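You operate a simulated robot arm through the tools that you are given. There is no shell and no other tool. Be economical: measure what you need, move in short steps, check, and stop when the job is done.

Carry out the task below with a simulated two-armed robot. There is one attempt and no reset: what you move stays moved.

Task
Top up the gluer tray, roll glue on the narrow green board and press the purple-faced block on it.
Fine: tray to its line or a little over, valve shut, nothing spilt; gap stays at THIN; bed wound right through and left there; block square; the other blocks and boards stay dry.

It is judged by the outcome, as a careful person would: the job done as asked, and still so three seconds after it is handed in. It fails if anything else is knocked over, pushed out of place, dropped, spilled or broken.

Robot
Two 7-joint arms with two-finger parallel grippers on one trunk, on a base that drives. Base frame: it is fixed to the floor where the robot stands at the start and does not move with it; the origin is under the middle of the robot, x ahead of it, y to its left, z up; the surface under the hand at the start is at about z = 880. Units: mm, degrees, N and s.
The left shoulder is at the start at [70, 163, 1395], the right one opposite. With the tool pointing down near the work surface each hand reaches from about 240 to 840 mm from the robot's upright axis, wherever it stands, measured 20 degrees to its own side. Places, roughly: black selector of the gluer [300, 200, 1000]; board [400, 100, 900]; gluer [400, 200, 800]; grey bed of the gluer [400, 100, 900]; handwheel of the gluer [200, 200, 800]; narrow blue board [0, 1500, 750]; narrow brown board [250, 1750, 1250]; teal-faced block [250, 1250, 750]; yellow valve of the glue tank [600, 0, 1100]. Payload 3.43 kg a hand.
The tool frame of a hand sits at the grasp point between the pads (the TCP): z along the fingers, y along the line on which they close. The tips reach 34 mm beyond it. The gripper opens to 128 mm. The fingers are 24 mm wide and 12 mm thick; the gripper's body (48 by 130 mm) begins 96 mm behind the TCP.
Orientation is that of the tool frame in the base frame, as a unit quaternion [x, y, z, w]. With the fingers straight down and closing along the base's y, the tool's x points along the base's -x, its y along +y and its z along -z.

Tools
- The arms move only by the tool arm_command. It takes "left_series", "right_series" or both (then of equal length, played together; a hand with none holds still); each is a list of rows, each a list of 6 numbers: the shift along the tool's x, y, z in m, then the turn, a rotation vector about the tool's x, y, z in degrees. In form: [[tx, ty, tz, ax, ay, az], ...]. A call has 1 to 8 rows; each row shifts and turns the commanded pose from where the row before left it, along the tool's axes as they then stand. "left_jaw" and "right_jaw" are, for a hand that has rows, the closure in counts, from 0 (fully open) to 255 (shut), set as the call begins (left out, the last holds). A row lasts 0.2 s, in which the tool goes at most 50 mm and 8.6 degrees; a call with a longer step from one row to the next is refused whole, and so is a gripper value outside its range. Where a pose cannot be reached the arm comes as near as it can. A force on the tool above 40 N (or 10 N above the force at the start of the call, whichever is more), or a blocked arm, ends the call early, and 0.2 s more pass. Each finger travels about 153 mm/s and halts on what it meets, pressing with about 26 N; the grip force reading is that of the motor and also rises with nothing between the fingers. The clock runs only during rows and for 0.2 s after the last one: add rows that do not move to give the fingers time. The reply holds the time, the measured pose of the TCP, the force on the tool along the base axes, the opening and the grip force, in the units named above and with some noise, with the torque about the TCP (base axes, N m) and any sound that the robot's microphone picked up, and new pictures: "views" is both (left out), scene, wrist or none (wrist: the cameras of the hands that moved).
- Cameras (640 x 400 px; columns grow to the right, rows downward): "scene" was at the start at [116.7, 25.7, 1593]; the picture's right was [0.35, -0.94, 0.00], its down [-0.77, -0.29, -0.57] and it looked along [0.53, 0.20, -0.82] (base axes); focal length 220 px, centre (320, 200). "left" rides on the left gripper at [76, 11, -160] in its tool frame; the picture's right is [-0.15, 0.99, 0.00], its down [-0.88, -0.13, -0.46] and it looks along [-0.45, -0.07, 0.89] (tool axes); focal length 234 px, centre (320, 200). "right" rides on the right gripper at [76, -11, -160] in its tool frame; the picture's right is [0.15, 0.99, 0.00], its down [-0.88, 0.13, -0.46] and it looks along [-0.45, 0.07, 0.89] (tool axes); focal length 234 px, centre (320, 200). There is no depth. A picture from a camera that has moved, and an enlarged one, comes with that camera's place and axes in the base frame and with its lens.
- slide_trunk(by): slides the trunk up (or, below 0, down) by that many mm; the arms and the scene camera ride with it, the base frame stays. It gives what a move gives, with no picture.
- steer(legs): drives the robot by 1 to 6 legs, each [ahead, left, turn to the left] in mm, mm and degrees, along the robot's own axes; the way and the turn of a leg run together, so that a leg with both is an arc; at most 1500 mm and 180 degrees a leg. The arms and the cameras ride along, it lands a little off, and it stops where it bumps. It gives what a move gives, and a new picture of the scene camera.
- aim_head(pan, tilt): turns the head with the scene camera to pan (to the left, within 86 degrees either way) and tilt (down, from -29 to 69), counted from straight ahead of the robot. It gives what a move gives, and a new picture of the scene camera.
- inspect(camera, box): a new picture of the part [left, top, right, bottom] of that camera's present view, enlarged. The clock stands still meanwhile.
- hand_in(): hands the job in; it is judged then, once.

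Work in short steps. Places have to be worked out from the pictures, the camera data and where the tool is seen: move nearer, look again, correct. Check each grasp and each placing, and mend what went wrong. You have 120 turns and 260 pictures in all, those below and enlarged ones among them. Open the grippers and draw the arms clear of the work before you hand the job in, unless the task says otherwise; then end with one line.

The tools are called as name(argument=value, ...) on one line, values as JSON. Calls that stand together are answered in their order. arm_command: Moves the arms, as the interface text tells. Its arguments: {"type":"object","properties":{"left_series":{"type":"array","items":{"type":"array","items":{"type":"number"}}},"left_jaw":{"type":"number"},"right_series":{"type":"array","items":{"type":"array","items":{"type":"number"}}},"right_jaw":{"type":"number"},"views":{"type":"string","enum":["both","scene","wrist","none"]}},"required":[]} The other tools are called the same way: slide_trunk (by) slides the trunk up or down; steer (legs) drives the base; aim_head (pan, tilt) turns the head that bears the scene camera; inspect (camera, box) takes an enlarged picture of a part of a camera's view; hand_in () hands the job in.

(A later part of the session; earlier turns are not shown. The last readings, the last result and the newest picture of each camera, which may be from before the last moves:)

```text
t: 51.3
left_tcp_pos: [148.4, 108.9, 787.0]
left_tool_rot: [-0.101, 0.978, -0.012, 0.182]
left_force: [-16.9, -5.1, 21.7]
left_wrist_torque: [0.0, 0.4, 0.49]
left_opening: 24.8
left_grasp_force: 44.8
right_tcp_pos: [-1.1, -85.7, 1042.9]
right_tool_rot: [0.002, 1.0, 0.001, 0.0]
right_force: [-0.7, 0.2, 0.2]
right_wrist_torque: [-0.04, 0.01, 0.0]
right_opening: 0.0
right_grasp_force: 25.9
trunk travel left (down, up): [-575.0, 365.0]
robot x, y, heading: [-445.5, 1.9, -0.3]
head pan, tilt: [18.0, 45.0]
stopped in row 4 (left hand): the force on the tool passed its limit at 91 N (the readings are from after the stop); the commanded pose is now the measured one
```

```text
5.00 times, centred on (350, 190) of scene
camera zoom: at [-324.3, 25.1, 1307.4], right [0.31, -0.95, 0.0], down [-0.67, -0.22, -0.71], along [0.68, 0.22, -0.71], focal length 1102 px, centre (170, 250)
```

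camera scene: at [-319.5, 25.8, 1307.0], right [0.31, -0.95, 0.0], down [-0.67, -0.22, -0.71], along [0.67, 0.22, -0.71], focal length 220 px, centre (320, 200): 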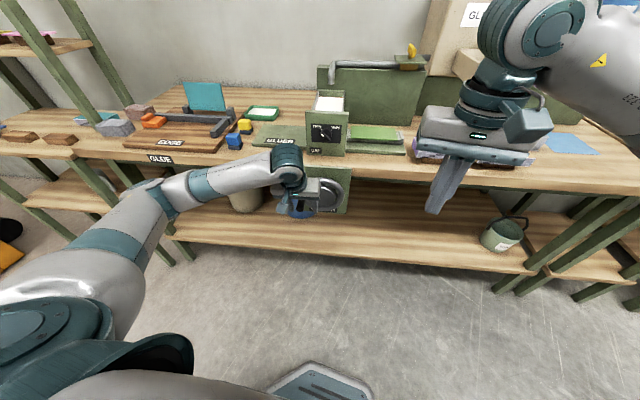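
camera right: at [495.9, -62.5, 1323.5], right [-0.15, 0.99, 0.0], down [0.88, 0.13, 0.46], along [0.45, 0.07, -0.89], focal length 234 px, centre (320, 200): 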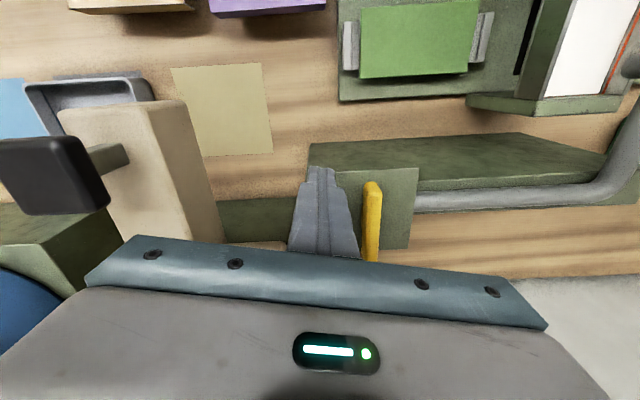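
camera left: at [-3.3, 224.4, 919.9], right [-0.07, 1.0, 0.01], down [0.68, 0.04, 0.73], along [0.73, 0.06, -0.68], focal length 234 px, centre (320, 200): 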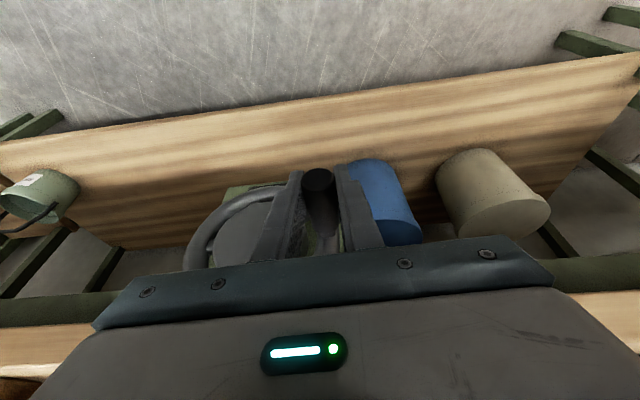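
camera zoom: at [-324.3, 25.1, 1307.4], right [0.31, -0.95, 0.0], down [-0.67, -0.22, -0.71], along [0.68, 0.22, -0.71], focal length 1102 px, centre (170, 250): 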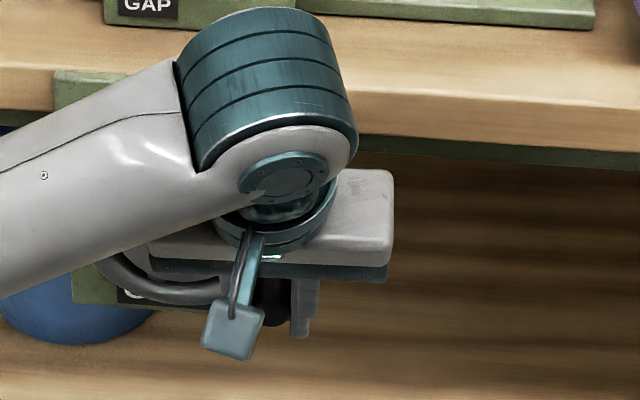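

Board is fully out on the left. I try one small extra push to confirm this is the bed's stop and not the arm catching.

arm_command(left_series=[[0.001, 0.0008, 0.003, 0, 0, 0], [0.001, 0.0008, 0.003, 0, 0, 0], [0, 0, 0, 0, 0, 0]], views="none")

inspect(camera="scene", box=[268, 100, 348, 150])

```text
t: 51.7
left_tcp_pos: [150.2, 108.5, 785.4]
left_tool_rot: [-0.101, 0.978, -0.013, 0.185]
left_force: [-17.6, -3.1, 19.4]
left_wrist_torque: [-0.19, 0.6, 0.41]
left_opening: 24.6
left_grasp_force: 45.0
right_tcp_pos: [-1.4, -85.1, 1042.3]
right_tool_rot: [0.002, 1.0, 0.001, 0.001]
right_force: [-0.5, -0.1, -0.1]
right_wrist_torque: [-0.03, 0.0, 0.01]
right_opening: 0.2
right_grasp_force: 25.6
trunk travel left (down, up): [-575.0, 365.0]
robot x, y, heading: [-451.4, -0.7, 0.2]
head pan, tilt: [18.0, 45.0]
stopped in row 2 (left hand): the force on the tool passed its limit at 47 N (the readings are from after the stop); the commanded pose is now the measured one
```

```text
8.00 times, centred on (308, 125) of scene
camera zoom: at [-324.7, 25.1, 1307.3], right [0.31, -0.95, 0.0], down [-0.67, -0.22, -0.71], along [0.68, 0.22, -0.71], focal length 1763 px, centre (416, 800)
```

zoom: 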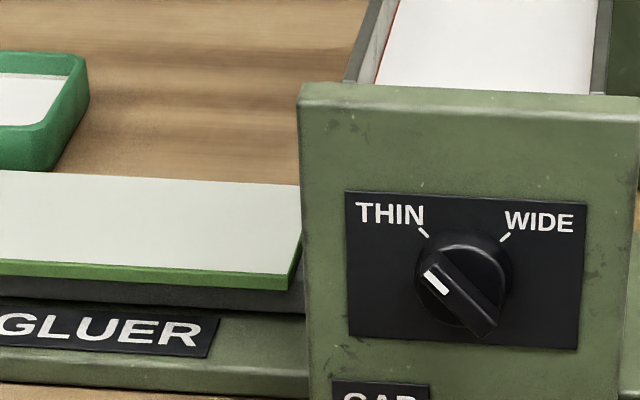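

inspect(camera="scene", box=[275, 105, 345, 150])

aim_head(pan=25, tilt=30)

inspect(camera="scene", box=[280, 140, 400, 220])

```text
8.89 times, centred on (310, 128) of scene
camera zoom: at [-324.7, 25.1, 1307.3], right [0.31, -0.95, 0.0], down [-0.67, -0.22, -0.71], along [0.68, 0.22, -0.71], focal length 1958 px, centre (409, 844)
```

zoom: 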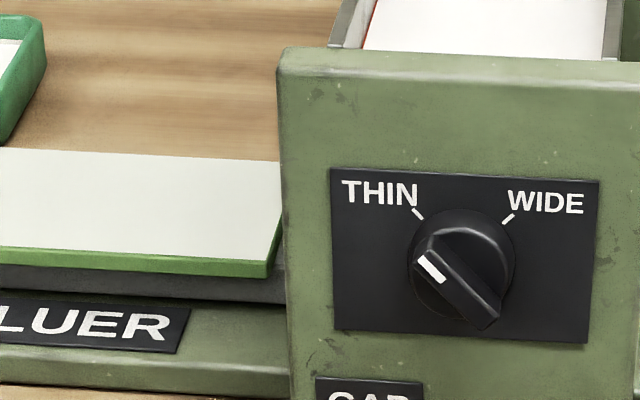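

```text
t: 52.5
left_tcp_pos: [150.2, 109.6, 785.2]
left_tool_rot: [-0.102, 0.978, -0.012, 0.184]
left_force: [-22.5, -4.3, 25.7]
left_wrist_torque: [-0.05, -0.1, 0.43]
left_opening: 24.8
left_grasp_force: 44.8
right_tcp_pos: [-3.0, -86.8, 1043.3]
right_tool_rot: [0.002, 1.0, 0.002, 0.003]
right_force: [0.7, -0.7, -0.1]
right_wrist_torque: [0.01, 0.0, 0.0]
right_opening: 0.0
right_grasp_force: 26.2
trunk travel left (down, up): [-575.0, 365.0]
robot x, y, heading: [-450.5, -3.0, -0.1]
head pan, tilt: [25.0, 30.0]
camera scene: at [-321.0, 36.9, 1330.2], right [0.42, -0.91, 0.0], down [-0.45, -0.21, -0.87], along [0.79, 0.36, -0.5], focal length 220 px, centre (320, 200)
```

scene: 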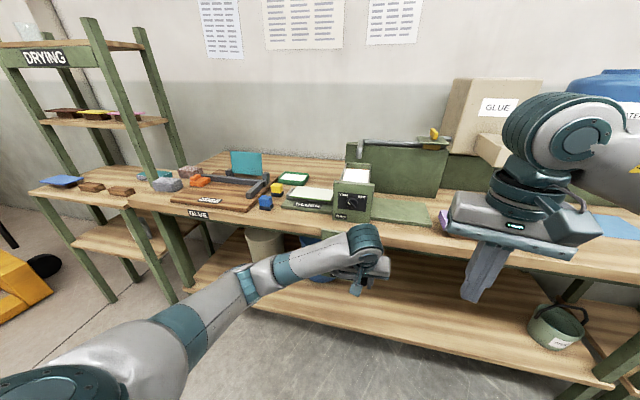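

```text
5.00 times, centred on (340, 180) of scene
camera zoom: at [-321.0, 36.9, 1330.2], right [0.42, -0.91, 0.0], down [-0.45, -0.21, -0.87], along [0.79, 0.36, -0.5], focal length 1102 px, centre (220, 300)
```

zoom: 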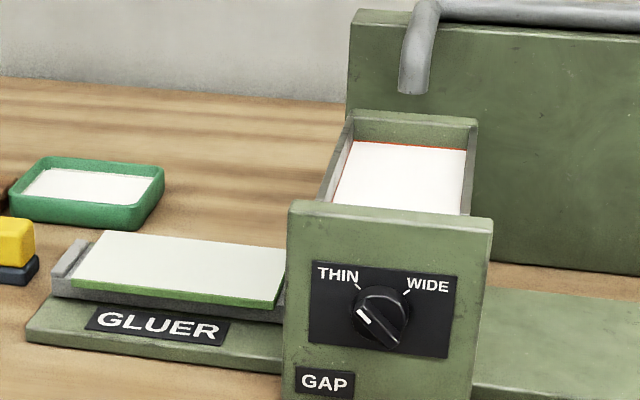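

The bed looks to be at the plate's left end, but the hand shows odd x-force. I release the handle to unload, and look.

arm_command(left_series=[[0, 0, 0, 0, 0, 0], [0, 0, 0, 0, 0, 0], [0, 0, 0, 0, 0, 0]], left_jaw=120, views="wrist")

inspect(camera="scene", box=[320, 210, 410, 300])

```text
t: 53.3
left_tcp_pos: [152.3, 108.6, 782.1]
left_tool_rot: [-0.103, 0.978, -0.01, 0.182]
left_force: [-0.1, 0.2, -0.4]
left_wrist_torque: [0.02, -0.02, 0.01]
left_opening: 67.9
left_grasp_force: 0.1
right_tcp_pos: [1.9, -86.3, 1041.8]
right_tool_rot: [0.002, 1.0, 0.001, 0.0]
right_force: [0.2, -0.2, -0.1]
right_wrist_torque: [0.0, 0.0, -0.03]
right_opening: 0.1
right_grasp_force: 26.3
trunk travel left (down, up): [-575.0, 365.0]
robot x, y, heading: [-449.8, -2.0, -0.3]
head pan, tilt: [25.0, 30.0]
camera left: at [24.4, 102.9, 902.8], right [-0.06, 1.0, -0.01], down [0.67, 0.05, 0.74], along [0.74, 0.04, -0.67], focal length 234 px, centre (320, 200)
```

left: 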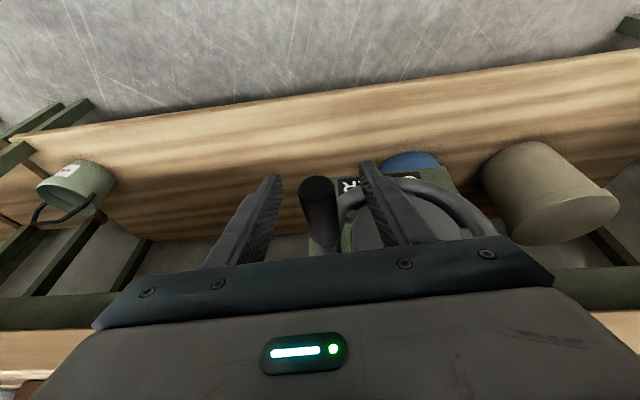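

```text
4.44 times, centred on (365, 255) of scene
camera zoom: at [-315.2, 37.9, 1329.5], right [0.42, -0.91, 0.0], down [-0.45, -0.21, -0.87], along [0.79, 0.36, -0.5], focal length 979 px, centre (120, -44)
```

zoom: 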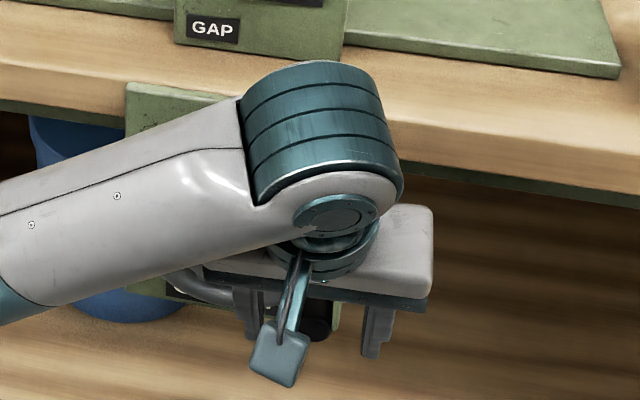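

Released cleanly with zero force. To test the stop, I lift, close the fingers, and press the handle down from above.

arm_command(left_series=[[-0.0095, 0, -0.026, 0, 0, 0], [-0.0095, 0, -0.026, 0, 0, 0]], views="none")

arm_command(left_series=[[0, 0, 0, 0, 0, 0], [0, 0, 0, 0, 0, 0], [0.003, 0, 0.008, 0, 0, 0], [0.002, 0, 0.006, 0, 0, 0], [0.002, 0, 0.005, 0, 0, 0], [0.002, 0, 0.005, 0, 0, 0]], left_jaw=255, views="wrist")

```text
t: 53.9
left_tcp_pos: [150.0, 112.7, 837.0]
left_tool_rot: [-0.103, 0.978, -0.011, 0.182]
left_force: [-0.6, 0.5, 0.1]
left_wrist_torque: [0.0, 0.01, 0.0]
left_opening: 67.9
left_grasp_force: 0.1
right_tcp_pos: [1.9, -85.0, 1042.0]
right_tool_rot: [0.002, 1.0, 0.001, 0.0]
right_force: [-0.2, -0.5, 0.8]
right_wrist_torque: [0.04, 0.0, 0.01]
right_opening: 0.0
right_grasp_force: 25.9
trunk travel left (down, up): [-575.0, 365.0]
robot x, y, heading: [-445.4, -3.3, -0.0]
head pan, tilt: [25.0, 30.0]
```

```text
t: 54.6
left_tcp_pos: [151.7, 112.7, 843.3]
left_tool_rot: [-0.103, 0.976, -0.015, 0.191]
left_force: [-8.7, 1.6, 21.4]
left_wrist_torque: [-0.01, 0.26, -0.11]
left_opening: 0.0
left_grasp_force: 33.1
right_tcp_pos: [0.1, -84.6, 1042.7]
right_tool_rot: [0.002, 1.0, 0.001, 0.0]
right_force: [-0.3, 0.1, 0.0]
right_wrist_torque: [0.01, 0.02, 0.03]
right_opening: 0.1
right_grasp_force: 26.5
trunk travel left (down, up): [-575.0, 365.0]
robot x, y, heading: [-445.5, 0.3, -0.2]
head pan, tilt: [25.0, 30.0]
stopped in row 3 (left hand): the force on the tool passed its limit at 50 N (the readings are from after the stop); the commanded pose is now the measured one
camera left: at [21.3, 106.5, 961.9], right [-0.06, 1.0, -0.01], down [0.65, 0.05, 0.76], along [0.76, 0.04, -0.65], focal length 234 px, centre (320, 200)
```

left: 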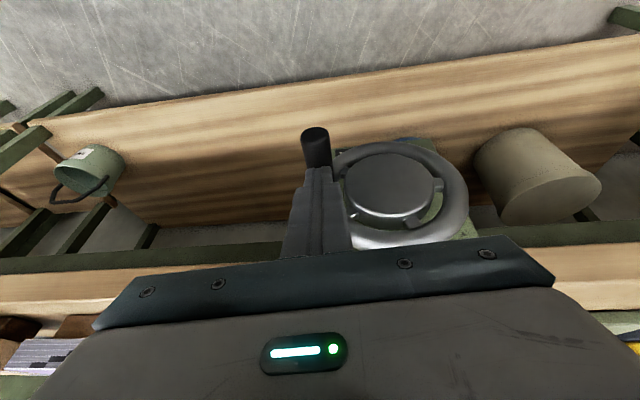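

It resists 50 N without moving: the bed is at its stop. I withdraw the left hand up and back, undo its tilt, and look at the work from the head.

arm_command(left_series=[[0, 0, -0.045, 0, 0, 0], [0, 0, -0.045, 0, 0, 0], [0, 0, -0.045, 0, 0, 0], [0.02, 0.03, -0.03, 0, 7.3, 0], [0.02, 0.03, -0.03, 0, 7.3, 0], [0.02, 0.03, -0.03, 0, 7.3, 0], [0.02, 0.03, -0.03, 0, 0, 0]], left_jaw=0, views="none")

slide_trunk(by=300)

aim_head(pan=10, tilt=45)

```text
t: 56.2
left_tcp_pos: [-20.4, 213.8, 1061.8]
left_tool_rot: [-0.099, 0.994, -0.034, 0.0]
left_force: [-0.7, 0.5, -0.1]
left_wrist_torque: [-0.01, -0.03, -0.02]
left_opening: 128.0
left_grasp_force: 0.0
right_tcp_pos: [-0.5, -86.0, 1041.5]
right_tool_rot: [0.002, 1.0, 0.0, 0.001]
right_force: [0.3, 0.0, -0.5]
right_wrist_torque: [0.0, -0.01, 0.02]
right_opening: 0.0
right_grasp_force: 25.8
trunk travel left (down, up): [-575.0, 365.0]
robot x, y, heading: [-447.6, 2.1, -0.1]
head pan, tilt: [25.0, 30.0]
```

```text
t: 59.2
left_tcp_pos: [-18.6, 212.0, 1360.7]
left_tool_rot: [-0.1, 0.994, -0.034, 0.0]
left_force: [-1.0, 0.9, -0.4]
left_wrist_torque: [-0.02, 0.02, 0.02]
left_opening: 128.1
left_grasp_force: 0.1
right_tcp_pos: [0.9, -84.9, 1341.6]
right_tool_rot: [0.002, 1.0, 0.0, 0.001]
right_force: [0.0, -0.1, -0.2]
right_wrist_torque: [0.02, -0.01, -0.01]
right_opening: 0.0
right_grasp_force: 26.2
trunk travel left (down, up): [-875.0, 65.0]
robot x, y, heading: [-449.0, 0.1, -0.3]
head pan, tilt: [25.0, 30.0]
```

```text
t: 60.0
left_tcp_pos: [-17.1, 211.7, 1361.8]
left_tool_rot: [-0.099, 0.995, -0.033, -0.001]
left_force: [-0.7, -0.7, 0.4]
left_wrist_torque: [0.02, -0.02, 0.03]
left_opening: 128.1
left_grasp_force: 0.0
right_tcp_pos: [1.9, -86.0, 1341.2]
right_tool_rot: [0.002, 1.0, 0.001, 0.001]
right_force: [0.2, 0.3, -0.2]
right_wrist_torque: [-0.02, -0.02, -0.02]
right_opening: 0.1
right_grasp_force: 26.4
trunk travel left (down, up): [-875.0, 65.0]
robot x, y, heading: [-445.2, -3.1, -0.5]
head pan, tilt: [10.0, 45.0]
camera scene: at [-317.5, 13.9, 1607.0], right [0.17, -0.99, 0.0], down [-0.7, -0.12, -0.71], along [0.7, 0.12, -0.71], focal length 220 px, centre (320, 200)
```

scene: 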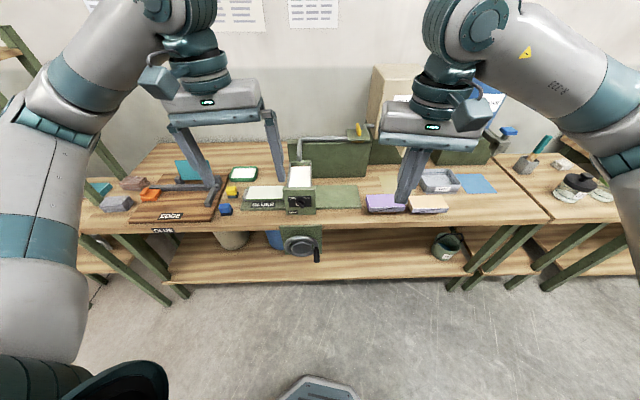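

Everything is in order; handle rests at 3 o'clock. Next the block: I estimate it at ≈[390,-151]; I drive in, aligned with the station (12°), so the right arm faces the block.

steer(legs=[[432, -71, 0], [0, 0, 12]])

aim_head(pan=0, tilt=58)

```text
t: 63.4
left_tcp_pos: [361.2, 222.0, 1361.4]
left_tool_rot: [-0.2, 0.979, -0.033, 0.002]
left_force: [0.9, 0.3, 0.0]
left_wrist_torque: [0.0, 0.03, -0.02]
left_opening: 128.1
left_grasp_force: 0.1
right_tcp_pos: [441.9, -66.1, 1342.0]
right_tool_rot: [-0.1, 0.995, 0.001, -0.001]
right_force: [-0.7, -0.8, -0.2]
right_wrist_torque: [0.01, 0.0, 0.01]
right_opening: 0.0
right_grasp_force: 25.6
trunk travel left (down, up): [-875.0, 65.0]
robot x, y, heading: [-15.3, -71.3, 11.5]
head pan, tilt: [10.0, 45.0]
camera scene: at [109.0, -34.7, 1606.9], right [0.37, -0.93, 0.0], down [-0.66, -0.26, -0.71], along [0.66, 0.26, -0.71], focal length 220 px, centre (320, 200)
```

scene: 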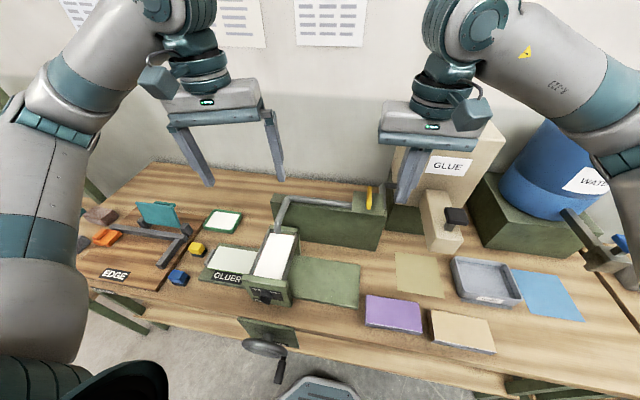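

```text
t: 64.2
left_tcp_pos: [359.6, 222.6, 1361.4]
left_tool_rot: [-0.201, 0.979, -0.034, 0.001]
left_force: [0.3, -0.3, 0.0]
left_wrist_torque: [-0.01, 0.05, -0.01]
left_opening: 127.8
left_grasp_force: 0.1
right_tcp_pos: [440.4, -66.1, 1341.4]
right_tool_rot: [-0.1, 0.995, 0.001, -0.001]
right_force: [0.1, 0.2, 0.7]
right_wrist_torque: [-0.03, 0.02, 0.0]
right_opening: 0.0
right_grasp_force: 25.6
trunk travel left (down, up): [-875.0, 65.0]
robot x, y, heading: [-13.0, -73.7, 11.5]
head pan, tilt: [0.0, 58.0]
camera scene: at [99.7, -49.1, 1589.9], right [0.2, -0.98, 0.0], down [-0.83, -0.17, -0.53], along [0.52, 0.11, -0.85], focal length 220 px, centre (320, 200)
```

scene: 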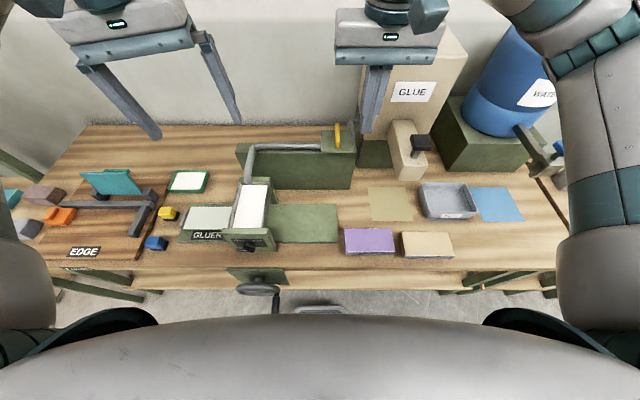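

Now the station is square in view. I zoom on the purple block and neighbour, and on the glued board.

inspect(camera="scene", box=[325, 200, 475, 290])

inspect(camera="scene", box=[165, 175, 295, 265])

inspect(camera="right", box=[160, 0, 400, 150])

```text
4.27 times, centred on (400, 245) of scene
camera zoom: at [99.7, -49.1, 1589.9], right [0.2, -0.98, 0.0], down [-0.83, -0.17, -0.53], along [0.52, 0.11, -0.85], focal length 940 px, centre (-21, 8)
```

zoom: 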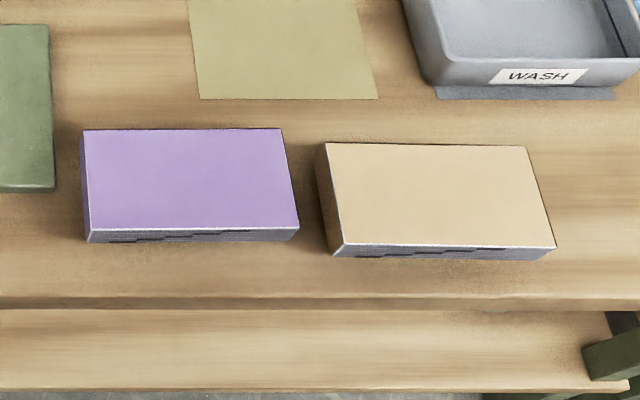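

```text
4.44 times, centred on (230, 220) of scene
camera zoom: at [99.7, -49.1, 1589.9], right [0.2, -0.98, 0.0], down [-0.83, -0.17, -0.53], along [0.52, 0.11, -0.85], focal length 979 px, centre (720, 111)
```

zoom: 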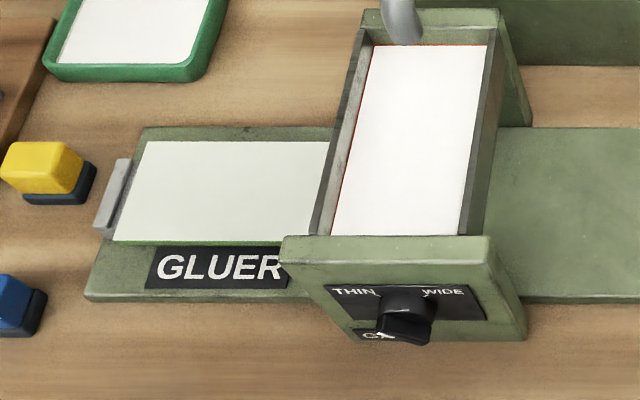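

```text
2.67 times, centred on (280, 75) of right
camera zoom: at [368.5, -92.0, 1502.2], right [-0.34, 0.94, 0.0], down [0.84, 0.3, 0.46], along [0.43, 0.16, -0.89], focal length 624 px, centre (427, 533)
```

zoom: 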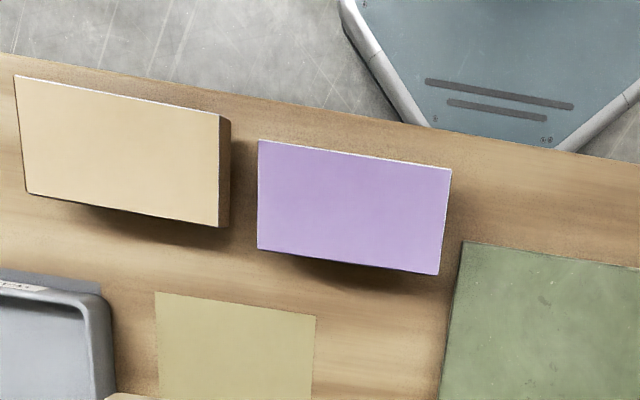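

Block solved: centre ≈ [385.5, -148.5], top z≈939, 149×79 mm, yaw ≈12.3°. Now the glued board from the left wrist camera too.

inspect(camera="left", box=[220, 0, 480, 160])

inspect(camera="scene", box=[330, 215, 410, 260])

```text
2.46 times, centred on (350, 80) of left
camera zoom: at [283.1, 213.5, 1519.7], right [-0.25, 0.97, -0.07], down [0.85, 0.26, 0.46], along [0.46, 0.06, -0.89], focal length 576 px, centre (246, 495)
```

zoom: 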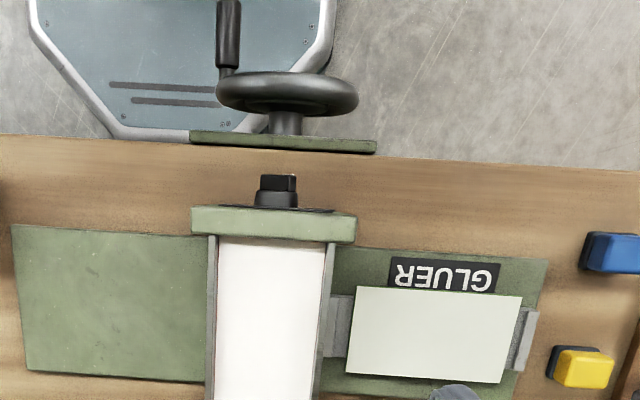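

```text
8.00 times, centred on (370, 238) of scene
camera zoom: at [99.7, -49.1, 1589.9], right [0.2, -0.98, 0.0], down [-0.83, -0.17, -0.53], along [0.52, 0.11, -0.85], focal length 1763 px, centre (-80, -100)
```

zoom: 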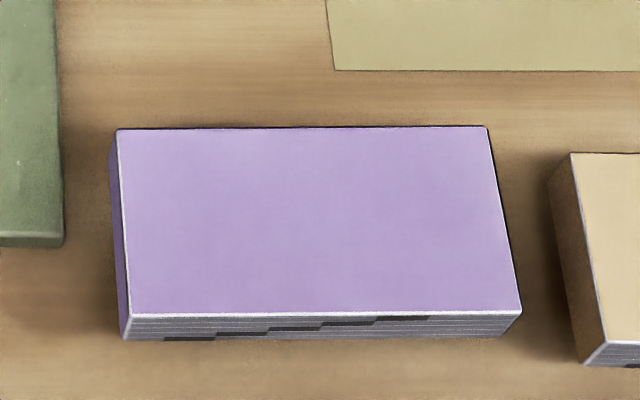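

Board solved: centre ≈ [360, 377], top z≈935, yaw ≈12.1°, ~153×83. I will grip the block across its short side, so I turn the right hand 89° about its axis (camera to the left) and open it.

arm_command(right_series=[[0, 0, 0, 0, 0, 8.5], [0, 0, 0, 0, 0, 8.5], [0, 0, 0, 0, 0, 8.5], [0, 0, 0, 0, 0, 8.5], [0, 0, 0, 0, 0, 8.5], [0, 0, 0, 0, 0, 8.5], [0, 0, 0, 0, 0, 8.5], [0, 0, 0, 0, 0, 8.5]], right_jaw=0, views="none")

arm_command(right_series=[[0, 0, 0, 0, 0, 7.1], [0, 0, 0, 0, 0, 7.1], [0, 0, 0, 0, 0, 7.0], [0, 0, 0, 0, 0, 0]], views="both")

```text
t: 66.0
left_tcp_pos: [359.6, 220.9, 1360.4]
left_tool_rot: [-0.2, 0.979, -0.034, 0.002]
left_force: [-0.7, -0.5, -0.3]
left_wrist_torque: [0.0, 0.02, 0.01]
left_opening: 128.0
left_grasp_force: 0.3
right_tcp_pos: [440.6, -64.8, 1340.6]
right_tool_rot: [0.474, 0.88, 0.001, -0.001]
right_force: [0.3, -0.2, -0.4]
right_wrist_torque: [-0.02, 0.01, -0.01]
right_opening: 128.0
right_grasp_force: 0.2
trunk travel left (down, up): [-875.0, 65.0]
robot x, y, heading: [-16.8, -69.2, 11.8]
head pan, tilt: [0.0, 58.0]
```

```text
t: 67.0
left_tcp_pos: [359.8, 222.0, 1361.0]
left_tool_rot: [-0.2, 0.979, -0.033, 0.002]
left_force: [0.3, -0.3, 0.0]
left_wrist_torque: [-0.03, -0.02, 0.0]
left_opening: 128.0
left_grasp_force: 0.1
right_tcp_pos: [440.2, -65.7, 1342.0]
right_tool_rot: [0.628, 0.778, 0.001, -0.001]
right_force: [0.5, -0.2, -0.5]
right_wrist_torque: [0.0, 0.01, -0.02]
right_opening: 128.0
right_grasp_force: 0.0
trunk travel left (down, up): [-875.0, 65.0]
robot x, y, heading: [-17.9, -77.0, 11.6]
head pan, tilt: [0.0, 58.0]
camera scene: at [99.7, -49.8, 1589.9], right [0.2, -0.98, 0.0], down [-0.83, -0.17, -0.53], along [0.52, 0.11, -0.85], focal length 220 px, centre (320, 200)
camera right: at [413.4, 5.1, 1502.3], right [0.94, 0.35, 0.0], down [0.31, -0.83, 0.45], along [0.16, -0.43, -0.89], focal length 234 px, centre (320, 200)
```

scene: 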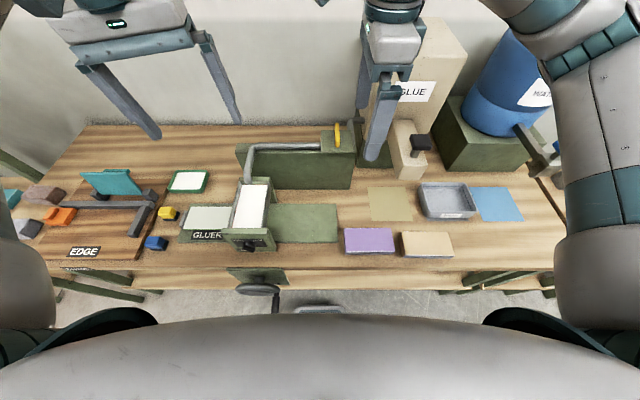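
right: 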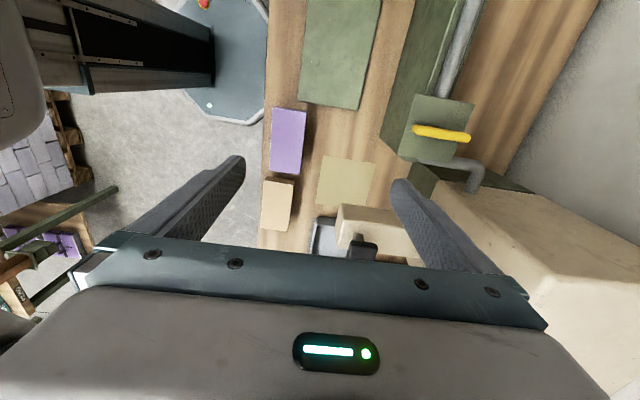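

Yaw is 12.2°, matching the block. I move over the block and down to z≈1150.

arm_command(right_series=[[-0.0139, -0.0142, 0.0384, 0, 0, 0], [-0.0139, -0.0142, 0.0384, 0, 0, 0], [-0.0139, -0.0142, 0.0384, 0, 0, 0], [-0.0139, -0.0142, 0.0384, 0, 0, 0], [-0.0139, -0.0142, 0.0384, 0, 0, 0]])

```text
t: 68.2
left_tcp_pos: [360.3, 219.2, 1361.9]
left_tool_rot: [-0.201, 0.979, -0.033, 0.004]
left_force: [1.3, -0.5, 0.3]
left_wrist_torque: [0.0, -0.02, 0.0]
left_opening: 127.8
left_grasp_force: 0.0
right_tcp_pos: [385.8, -152.6, 1150.6]
right_tool_rot: [0.628, 0.779, 0.001, -0.001]
right_force: [0.3, 0.9, 0.0]
right_wrist_torque: [0.01, 0.02, -0.02]
right_opening: 128.3
right_grasp_force: 0.0
trunk travel left (down, up): [-875.0, 65.0]
robot x, y, heading: [-14.3, -71.9, 11.6]
head pan, tilt: [0.0, 58.0]
camera scene: at [99.4, -51.4, 1590.0], right [0.2, -0.98, 0.0], down [-0.83, -0.17, -0.53], along [0.52, 0.11, -0.85], focal length 220 px, centre (320, 200)
camera right: at [358.3, -80.7, 1311.5], right [0.94, 0.35, 0.0], down [0.32, -0.83, 0.45], along [0.16, -0.42, -0.89], focal length 234 px, centre (320, 200)
```

scene: 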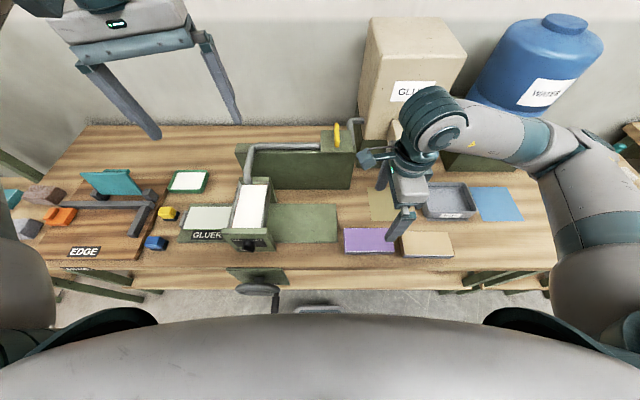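
right: 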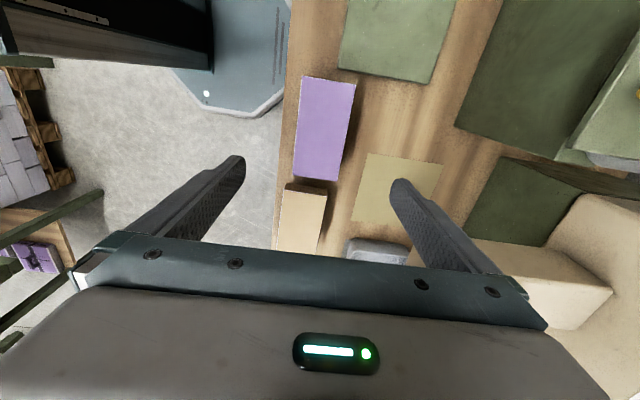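

Position is right within a few mm. I go lower (z≈1040) and look again to align the fingers.

arm_command(right_series=[[0.0013, 0.0003, 0.037, 0, 0, 0], [0.0013, 0.0003, 0.037, 0, 0, 0], [0.0013, 0.0003, 0.037, 0, 0, 0], [0, 0, 0, 0, 0, 0]], views="wrist")

inspect(camera="scene", box=[325, 170, 475, 270])

inspect(camera="right", box=[200, 40, 440, 250])

```text
t: 69.2
left_tcp_pos: [360.5, 222.0, 1360.7]
left_tool_rot: [-0.201, 0.979, -0.034, 0.003]
left_force: [-0.4, 0.2, -0.7]
left_wrist_torque: [0.01, -0.03, 0.0]
left_opening: 127.7
left_grasp_force: 0.1
right_tcp_pos: [386.0, -144.7, 1040.5]
right_tool_rot: [0.628, 0.779, 0.001, -0.001]
right_force: [-0.1, 0.9, -0.2]
right_wrist_torque: [-0.01, 0.02, -0.02]
right_opening: 128.0
right_grasp_force: 0.0
trunk travel left (down, up): [-875.0, 65.0]
robot x, y, heading: [-18.4, -78.6, 11.5]
head pan, tilt: [0.0, 58.0]
camera right: at [358.4, -74.4, 1200.0], right [0.94, 0.35, 0.0], down [0.32, -0.83, 0.45], along [0.16, -0.42, -0.89], focal length 234 px, centre (320, 200)
```

right: 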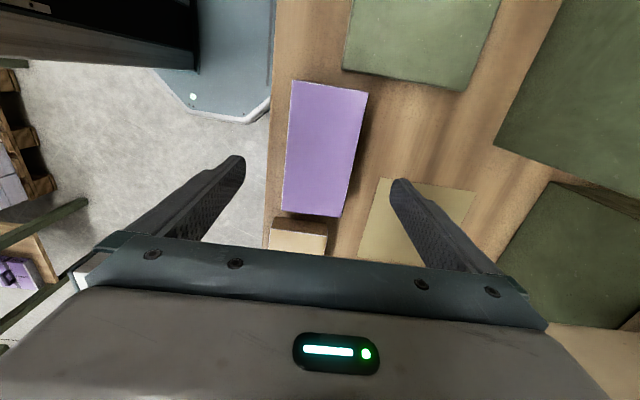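

```text
4.00 times, centred on (400, 220) of scene
camera zoom: at [99.7, -49.7, 1589.9], right [0.2, -0.98, 0.0], down [-0.83, -0.17, -0.53], along [0.52, 0.11, -0.85], focal length 881 px, centre (0, 120)
```

zoom: 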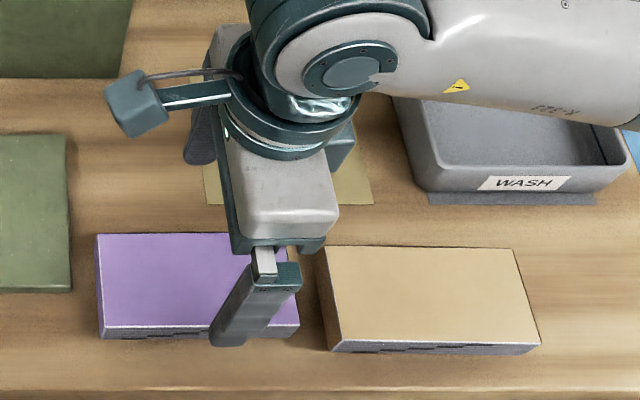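

```text
1.90 times, centred on (320, 145) of right
camera zoom: at [358.4, -74.4, 1200.0], right [0.94, 0.35, 0.0], down [0.32, -0.83, 0.45], along [0.16, -0.42, -0.89], focal length 446 px, centre (320, 305)
```

zoom: 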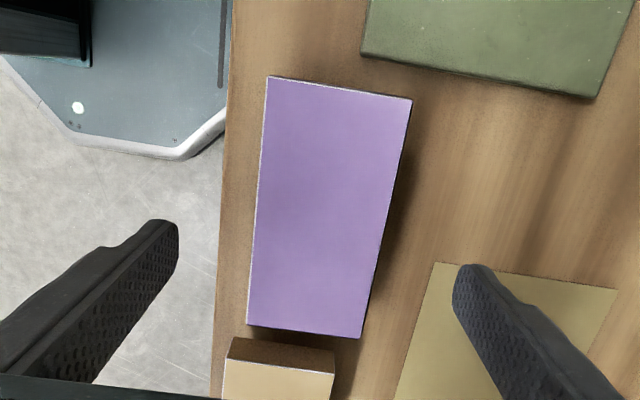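

Refined: block centre [386.6,-148.2], yaw ~12.9°. I trim and descend so the tips sit at mid-height of the block's sides (TCP z≈958).

arm_command(right_series=[[-0.0034, 0, 0.041, 0, 0, -0.7], [0, 0, 0.041, 0, 0, 0], [0, 0, 0, 0, 0, 0]], views="wrist")

inspect(camera="scene", box=[325, 190, 445, 270])

inspect(camera="right", box=[200, 40, 440, 250])

```text
t: 70.0
left_tcp_pos: [360.9, 223.0, 1361.7]
left_tool_rot: [-0.2, 0.979, -0.033, 0.002]
left_force: [0.0, 0.6, -0.4]
left_wrist_torque: [0.01, -0.05, 0.02]
left_opening: 128.0
left_grasp_force: 0.0
right_tcp_pos: [385.8, -148.6, 956.0]
right_tool_rot: [0.623, 0.783, 0.001, 0.0]
right_force: [-0.3, 0.1, 0.5]
right_wrist_torque: [-0.04, 0.05, 0.01]
right_opening: 127.8
right_grasp_force: 0.0
trunk travel left (down, up): [-875.0, 65.0]
robot x, y, heading: [-16.3, -73.9, 11.2]
head pan, tilt: [0.0, 58.0]
camera right: at [357.7, -77.1, 1117.0], right [0.93, 0.37, 0.0], down [0.33, -0.83, 0.45], along [0.17, -0.42, -0.89], focal length 234 px, centre (320, 200)
```

right: 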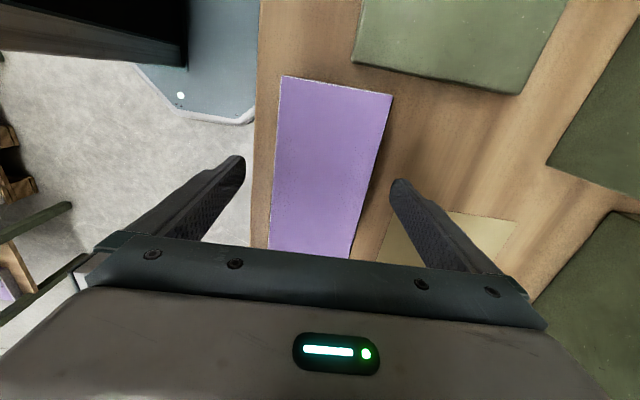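

```text
5.00 times, centred on (385, 230) of scene
camera zoom: at [99.6, -49.3, 1589.9], right [0.2, -0.98, 0.0], down [-0.83, -0.17, -0.53], along [0.52, 0.11, -0.85], focal length 1102 px, centre (-5, 50)
```

zoom: 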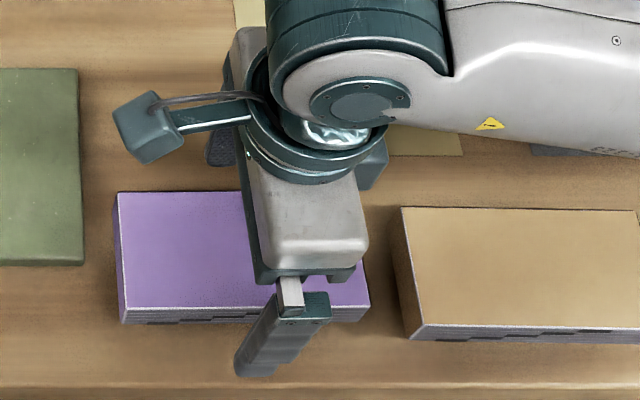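

```text
1.90 times, centred on (320, 145) of right
camera zoom: at [357.7, -77.1, 1117.0], right [0.93, 0.37, 0.0], down [0.33, -0.83, 0.45], along [0.17, -0.42, -0.89], focal length 446 px, centre (320, 305)
```

zoom: 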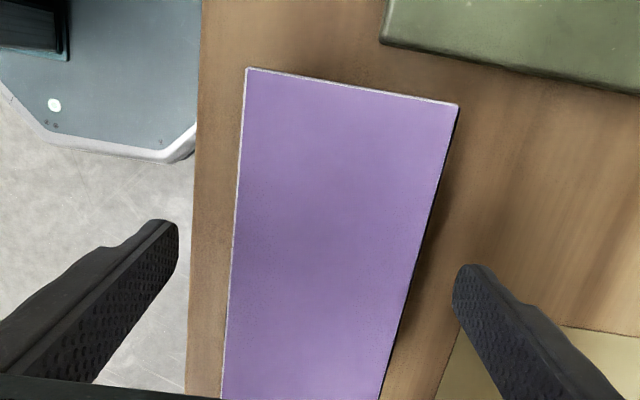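

Good alignment. I close gently on the block.

arm_command(right_series=[[0, 0, 0, 0, 0, 0], [0, 0, 0, 0, 0, 0], [0, 0, 0, 0, 0, 0]], right_jaw=255, views="wrist")

inspect(camera="scene", box=[325, 190, 445, 270])

```text
t: 70.8
left_tcp_pos: [360.4, 221.2, 1361.9]
left_tool_rot: [-0.2, 0.979, -0.034, 0.002]
left_force: [0.1, 0.0, 0.3]
left_wrist_torque: [0.02, 0.0, 0.0]
left_opening: 127.9
left_grasp_force: 0.2
right_tcp_pos: [385.9, -148.9, 956.2]
right_tool_rot: [0.622, 0.783, 0.0, -0.001]
right_force: [-0.5, -0.3, -0.7]
right_wrist_torque: [0.0, 0.02, 0.01]
right_opening: 77.5
right_grasp_force: 25.9
trunk travel left (down, up): [-875.0, 65.0]
robot x, y, heading: [-14.7, -72.0, 11.4]
head pan, tilt: [0.0, 58.0]
camera right: at [357.7, -77.4, 1117.1], right [0.93, 0.37, 0.0], down [0.33, -0.83, 0.45], along [0.17, -0.42, -0.89], focal length 234 px, centre (320, 200)
```

right: 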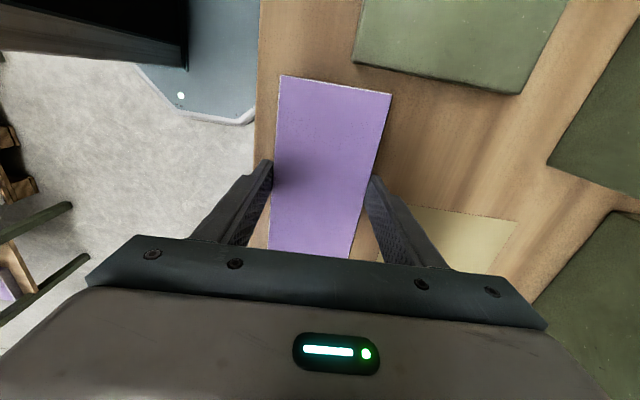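

```text
5.00 times, centred on (385, 230) of scene
camera zoom: at [99.8, -49.9, 1589.8], right [0.2, -0.98, 0.0], down [-0.83, -0.17, -0.53], along [0.52, 0.11, -0.85], focal length 1102 px, centre (-5, 50)
```

zoom: 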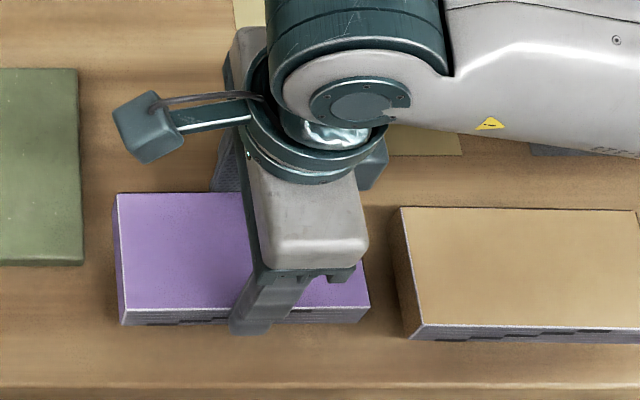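

Held at 77.5 mm. I lift 40 mm slowly and check what comes with it.

arm_command(right_series=[[0, 0, -0.008, 0, 0, 0], [0, 0, -0.016, 0, 0, 0], [0, 0, -0.016, 0, 0, 0], [0, 0, 0, 0, 0, 0]], views="wrist")

inspect(camera="scene", box=[325, 190, 445, 270])

```text
t: 71.8
left_tcp_pos: [359.8, 221.5, 1361.2]
left_tool_rot: [-0.2, 0.979, -0.034, 0.002]
left_force: [-0.2, 0.0, 0.8]
left_wrist_torque: [0.01, 0.01, 0.01]
left_opening: 127.9
left_grasp_force: 0.0
right_tcp_pos: [386.8, -147.9, 996.7]
right_tool_rot: [0.622, 0.783, 0.0, -0.001]
right_force: [0.0, 0.4, 0.3]
right_wrist_torque: [0.01, -0.01, 0.01]
right_opening: 0.0
right_grasp_force: 25.2
trunk travel left (down, up): [-875.0, 65.0]
robot x, y, heading: [-19.7, -70.9, 11.8]
head pan, tilt: [0.0, 58.0]
camera right: at [358.3, -76.6, 1157.2], right [0.93, 0.37, 0.0], down [0.33, -0.83, 0.45], along [0.17, -0.42, -0.89], focal length 234 px, centre (320, 200)
```

right: 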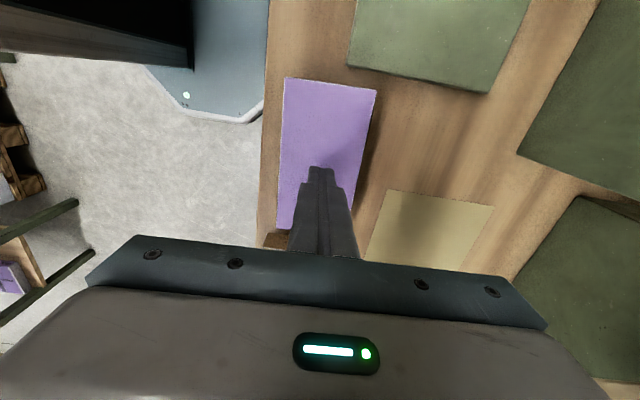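

```text
5.00 times, centred on (385, 230) of scene
camera zoom: at [99.6, -49.9, 1589.9], right [0.2, -0.98, 0.0], down [-0.83, -0.17, -0.53], along [0.52, 0.11, -0.85], focal length 1102 px, centre (-5, 50)
```

zoom: 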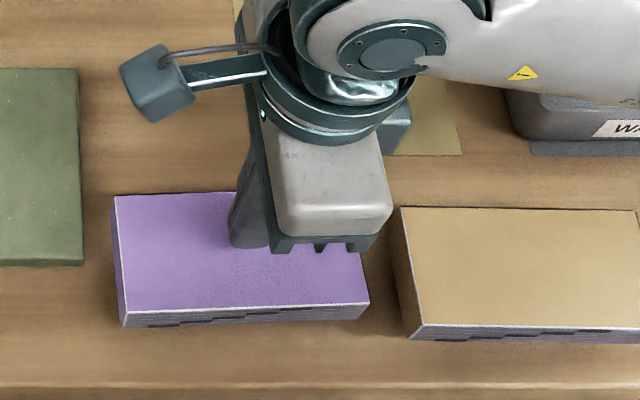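

The grip was too shallow and slipped; recomputing, the block is ~30 mm thick (bottom ≈909), so I can grip 11 mm deeper. I open, rise to the viewing height and remeasure the block.

arm_command(right_series=[[0, 0, -0.022, 0, 0, 0], [0, 0, -0.022, 0, 0, 0], [0, 0, 0, 0, 0, 0]], right_jaw=0, views="none")

inspect(camera="right", box=[200, 40, 440, 250])

inspect(camera="scene", box=[330, 215, 410, 260])

```text
t: 72.6
left_tcp_pos: [360.0, 220.8, 1361.3]
left_tool_rot: [-0.201, 0.979, -0.032, 0.002]
left_force: [0.3, 0.1, -0.3]
left_wrist_torque: [0.0, -0.01, 0.0]
left_opening: 127.8
left_grasp_force: 0.1
right_tcp_pos: [386.0, -147.6, 1039.6]
right_tool_rot: [0.622, 0.783, 0.0, 0.0]
right_force: [-0.3, -0.1, -0.2]
right_wrist_torque: [0.03, 0.01, -0.01]
right_opening: 128.1
right_grasp_force: 0.0
trunk travel left (down, up): [-875.0, 65.0]
robot x, y, heading: [-20.1, -70.6, 11.4]
head pan, tilt: [0.0, 58.0]
```

```text
1.90 times, centred on (320, 145) of right
camera zoom: at [357.8, -77.4, 1200.3], right [0.93, 0.36, 0.0], down [0.33, -0.83, 0.45], along [0.17, -0.42, -0.89], focal length 446 px, centre (320, 305)
```

zoom: 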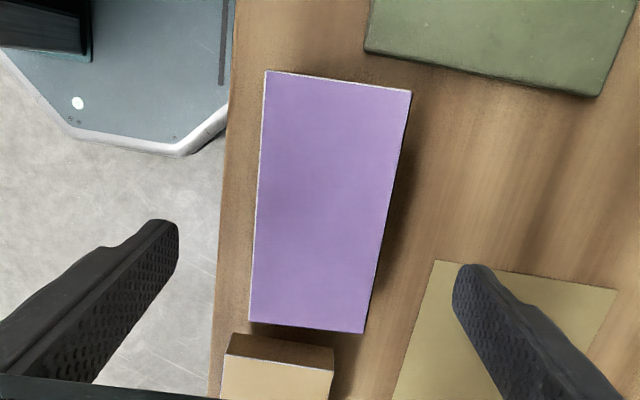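

```text
8.00 times, centred on (370, 238) of scene
camera zoom: at [99.6, -50.1, 1589.9], right [0.2, -0.98, 0.0], down [-0.83, -0.17, -0.53], along [0.52, 0.11, -0.85], focal length 1763 px, centre (-80, -100)
```

zoom: 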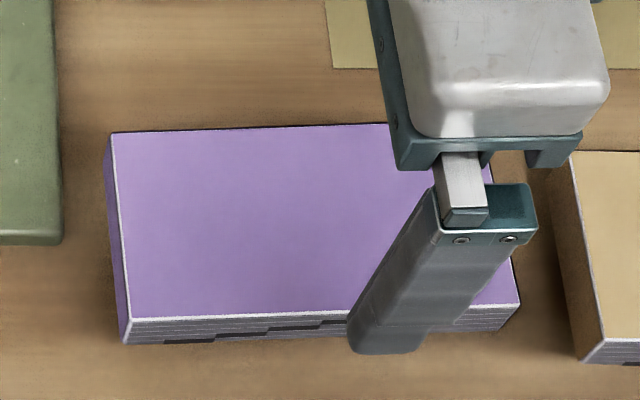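

Block is still centred at [386.4,-147.6], now yaw ≈14.5°. I trim yaw 1.4° and go down to z≈945, then close.

arm_command(right_series=[[0, 0, 0.032, 0, 0, -1.4], [0, 0, 0.032, 0, 0, 0], [0, 0, 0.0305, 0, 0, 0], [0, 0, 0, 0, 0, 0]], views="none")

arm_command(right_series=[[0, 0, 0, 0, 0, 0], [0, 0, 0, 0, 0, 0], [0, 0, 0, 0, 0, 0], [0, 0, 0, 0, 0, 0]], right_jaw=255, views="none")

arm_command(right_series=[[0, 0, -0.004, 0, 0, 0], [0, 0, -0.006, 0, 0, 0], [0, 0, -0.01, 0, 0, 0], [0, 0, 0, 0, 0, 0]], views="both")

```text
t: 73.6
left_tcp_pos: [359.3, 222.7, 1361.8]
left_tool_rot: [-0.201, 0.979, -0.033, 0.003]
left_force: [-1.3, 0.0, -0.1]
left_wrist_torque: [0.01, -0.01, 0.02]
left_opening: 128.1
left_grasp_force: 0.0
right_tcp_pos: [388.1, -148.7, 945.9]
right_tool_rot: [0.613, 0.79, 0.0, -0.001]
right_force: [-0.8, 0.7, 0.1]
right_wrist_torque: [0.0, 0.0, 0.01]
right_opening: 127.8
right_grasp_force: 0.0
trunk travel left (down, up): [-875.0, 65.0]
robot x, y, heading: [-13.7, -72.0, 11.6]
head pan, tilt: [0.0, 58.0]
```

```text
t: 74.6
left_tcp_pos: [358.8, 220.5, 1361.0]
left_tool_rot: [-0.2, 0.979, -0.034, 0.002]
left_force: [-0.3, 0.8, 0.0]
left_wrist_torque: [-0.02, 0.03, 0.03]
left_opening: 128.0
left_grasp_force: 0.0
right_tcp_pos: [388.1, -148.5, 945.6]
right_tool_rot: [0.613, 0.79, 0.0, 0.0]
right_force: [0.1, 0.2, 0.0]
right_wrist_torque: [-0.02, -0.01, 0.03]
right_opening: 77.6
right_grasp_force: 25.8
trunk travel left (down, up): [-875.0, 65.0]
robot x, y, heading: [-16.5, -78.5, 11.4]
head pan, tilt: [0.0, 58.0]
```

```text
t: 75.6
left_tcp_pos: [359.5, 221.1, 1360.9]
left_tool_rot: [-0.2, 0.979, -0.033, 0.002]
left_force: [-0.6, -0.7, 0.4]
left_wrist_torque: [0.01, 0.01, -0.02]
left_opening: 128.0
left_grasp_force: 0.0
right_tcp_pos: [386.5, -149.7, 966.8]
right_tool_rot: [0.613, 0.79, -0.001, -0.001]
right_force: [-0.4, 0.5, -1.1]
right_wrist_torque: [0.01, 0.0, -0.01]
right_opening: 77.8
right_grasp_force: 25.5
trunk travel left (down, up): [-875.0, 65.0]
robot x, y, heading: [-17.1, -75.6, 11.4]
head pan, tilt: [0.0, 58.0]
camera scene: at [99.8, -50.0, 1589.8], right [0.2, -0.98, 0.0], down [-0.83, -0.17, -0.53], along [0.52, 0.11, -0.85], focal length 220 px, centre (320, 200)
camera right: at [356.9, -78.2, 1126.7], right [0.92, 0.39, 0.0], down [0.35, -0.82, 0.45], along [0.18, -0.42, -0.89], focal length 234 px, centre (320, 200)
```

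scene: 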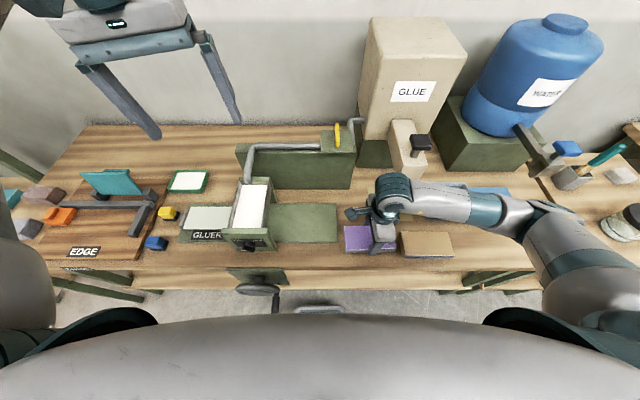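
right: 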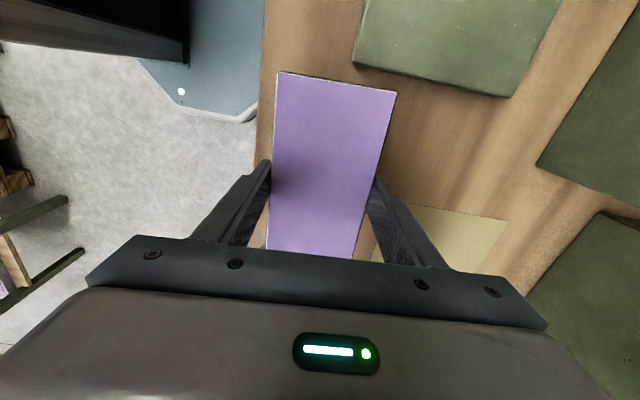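

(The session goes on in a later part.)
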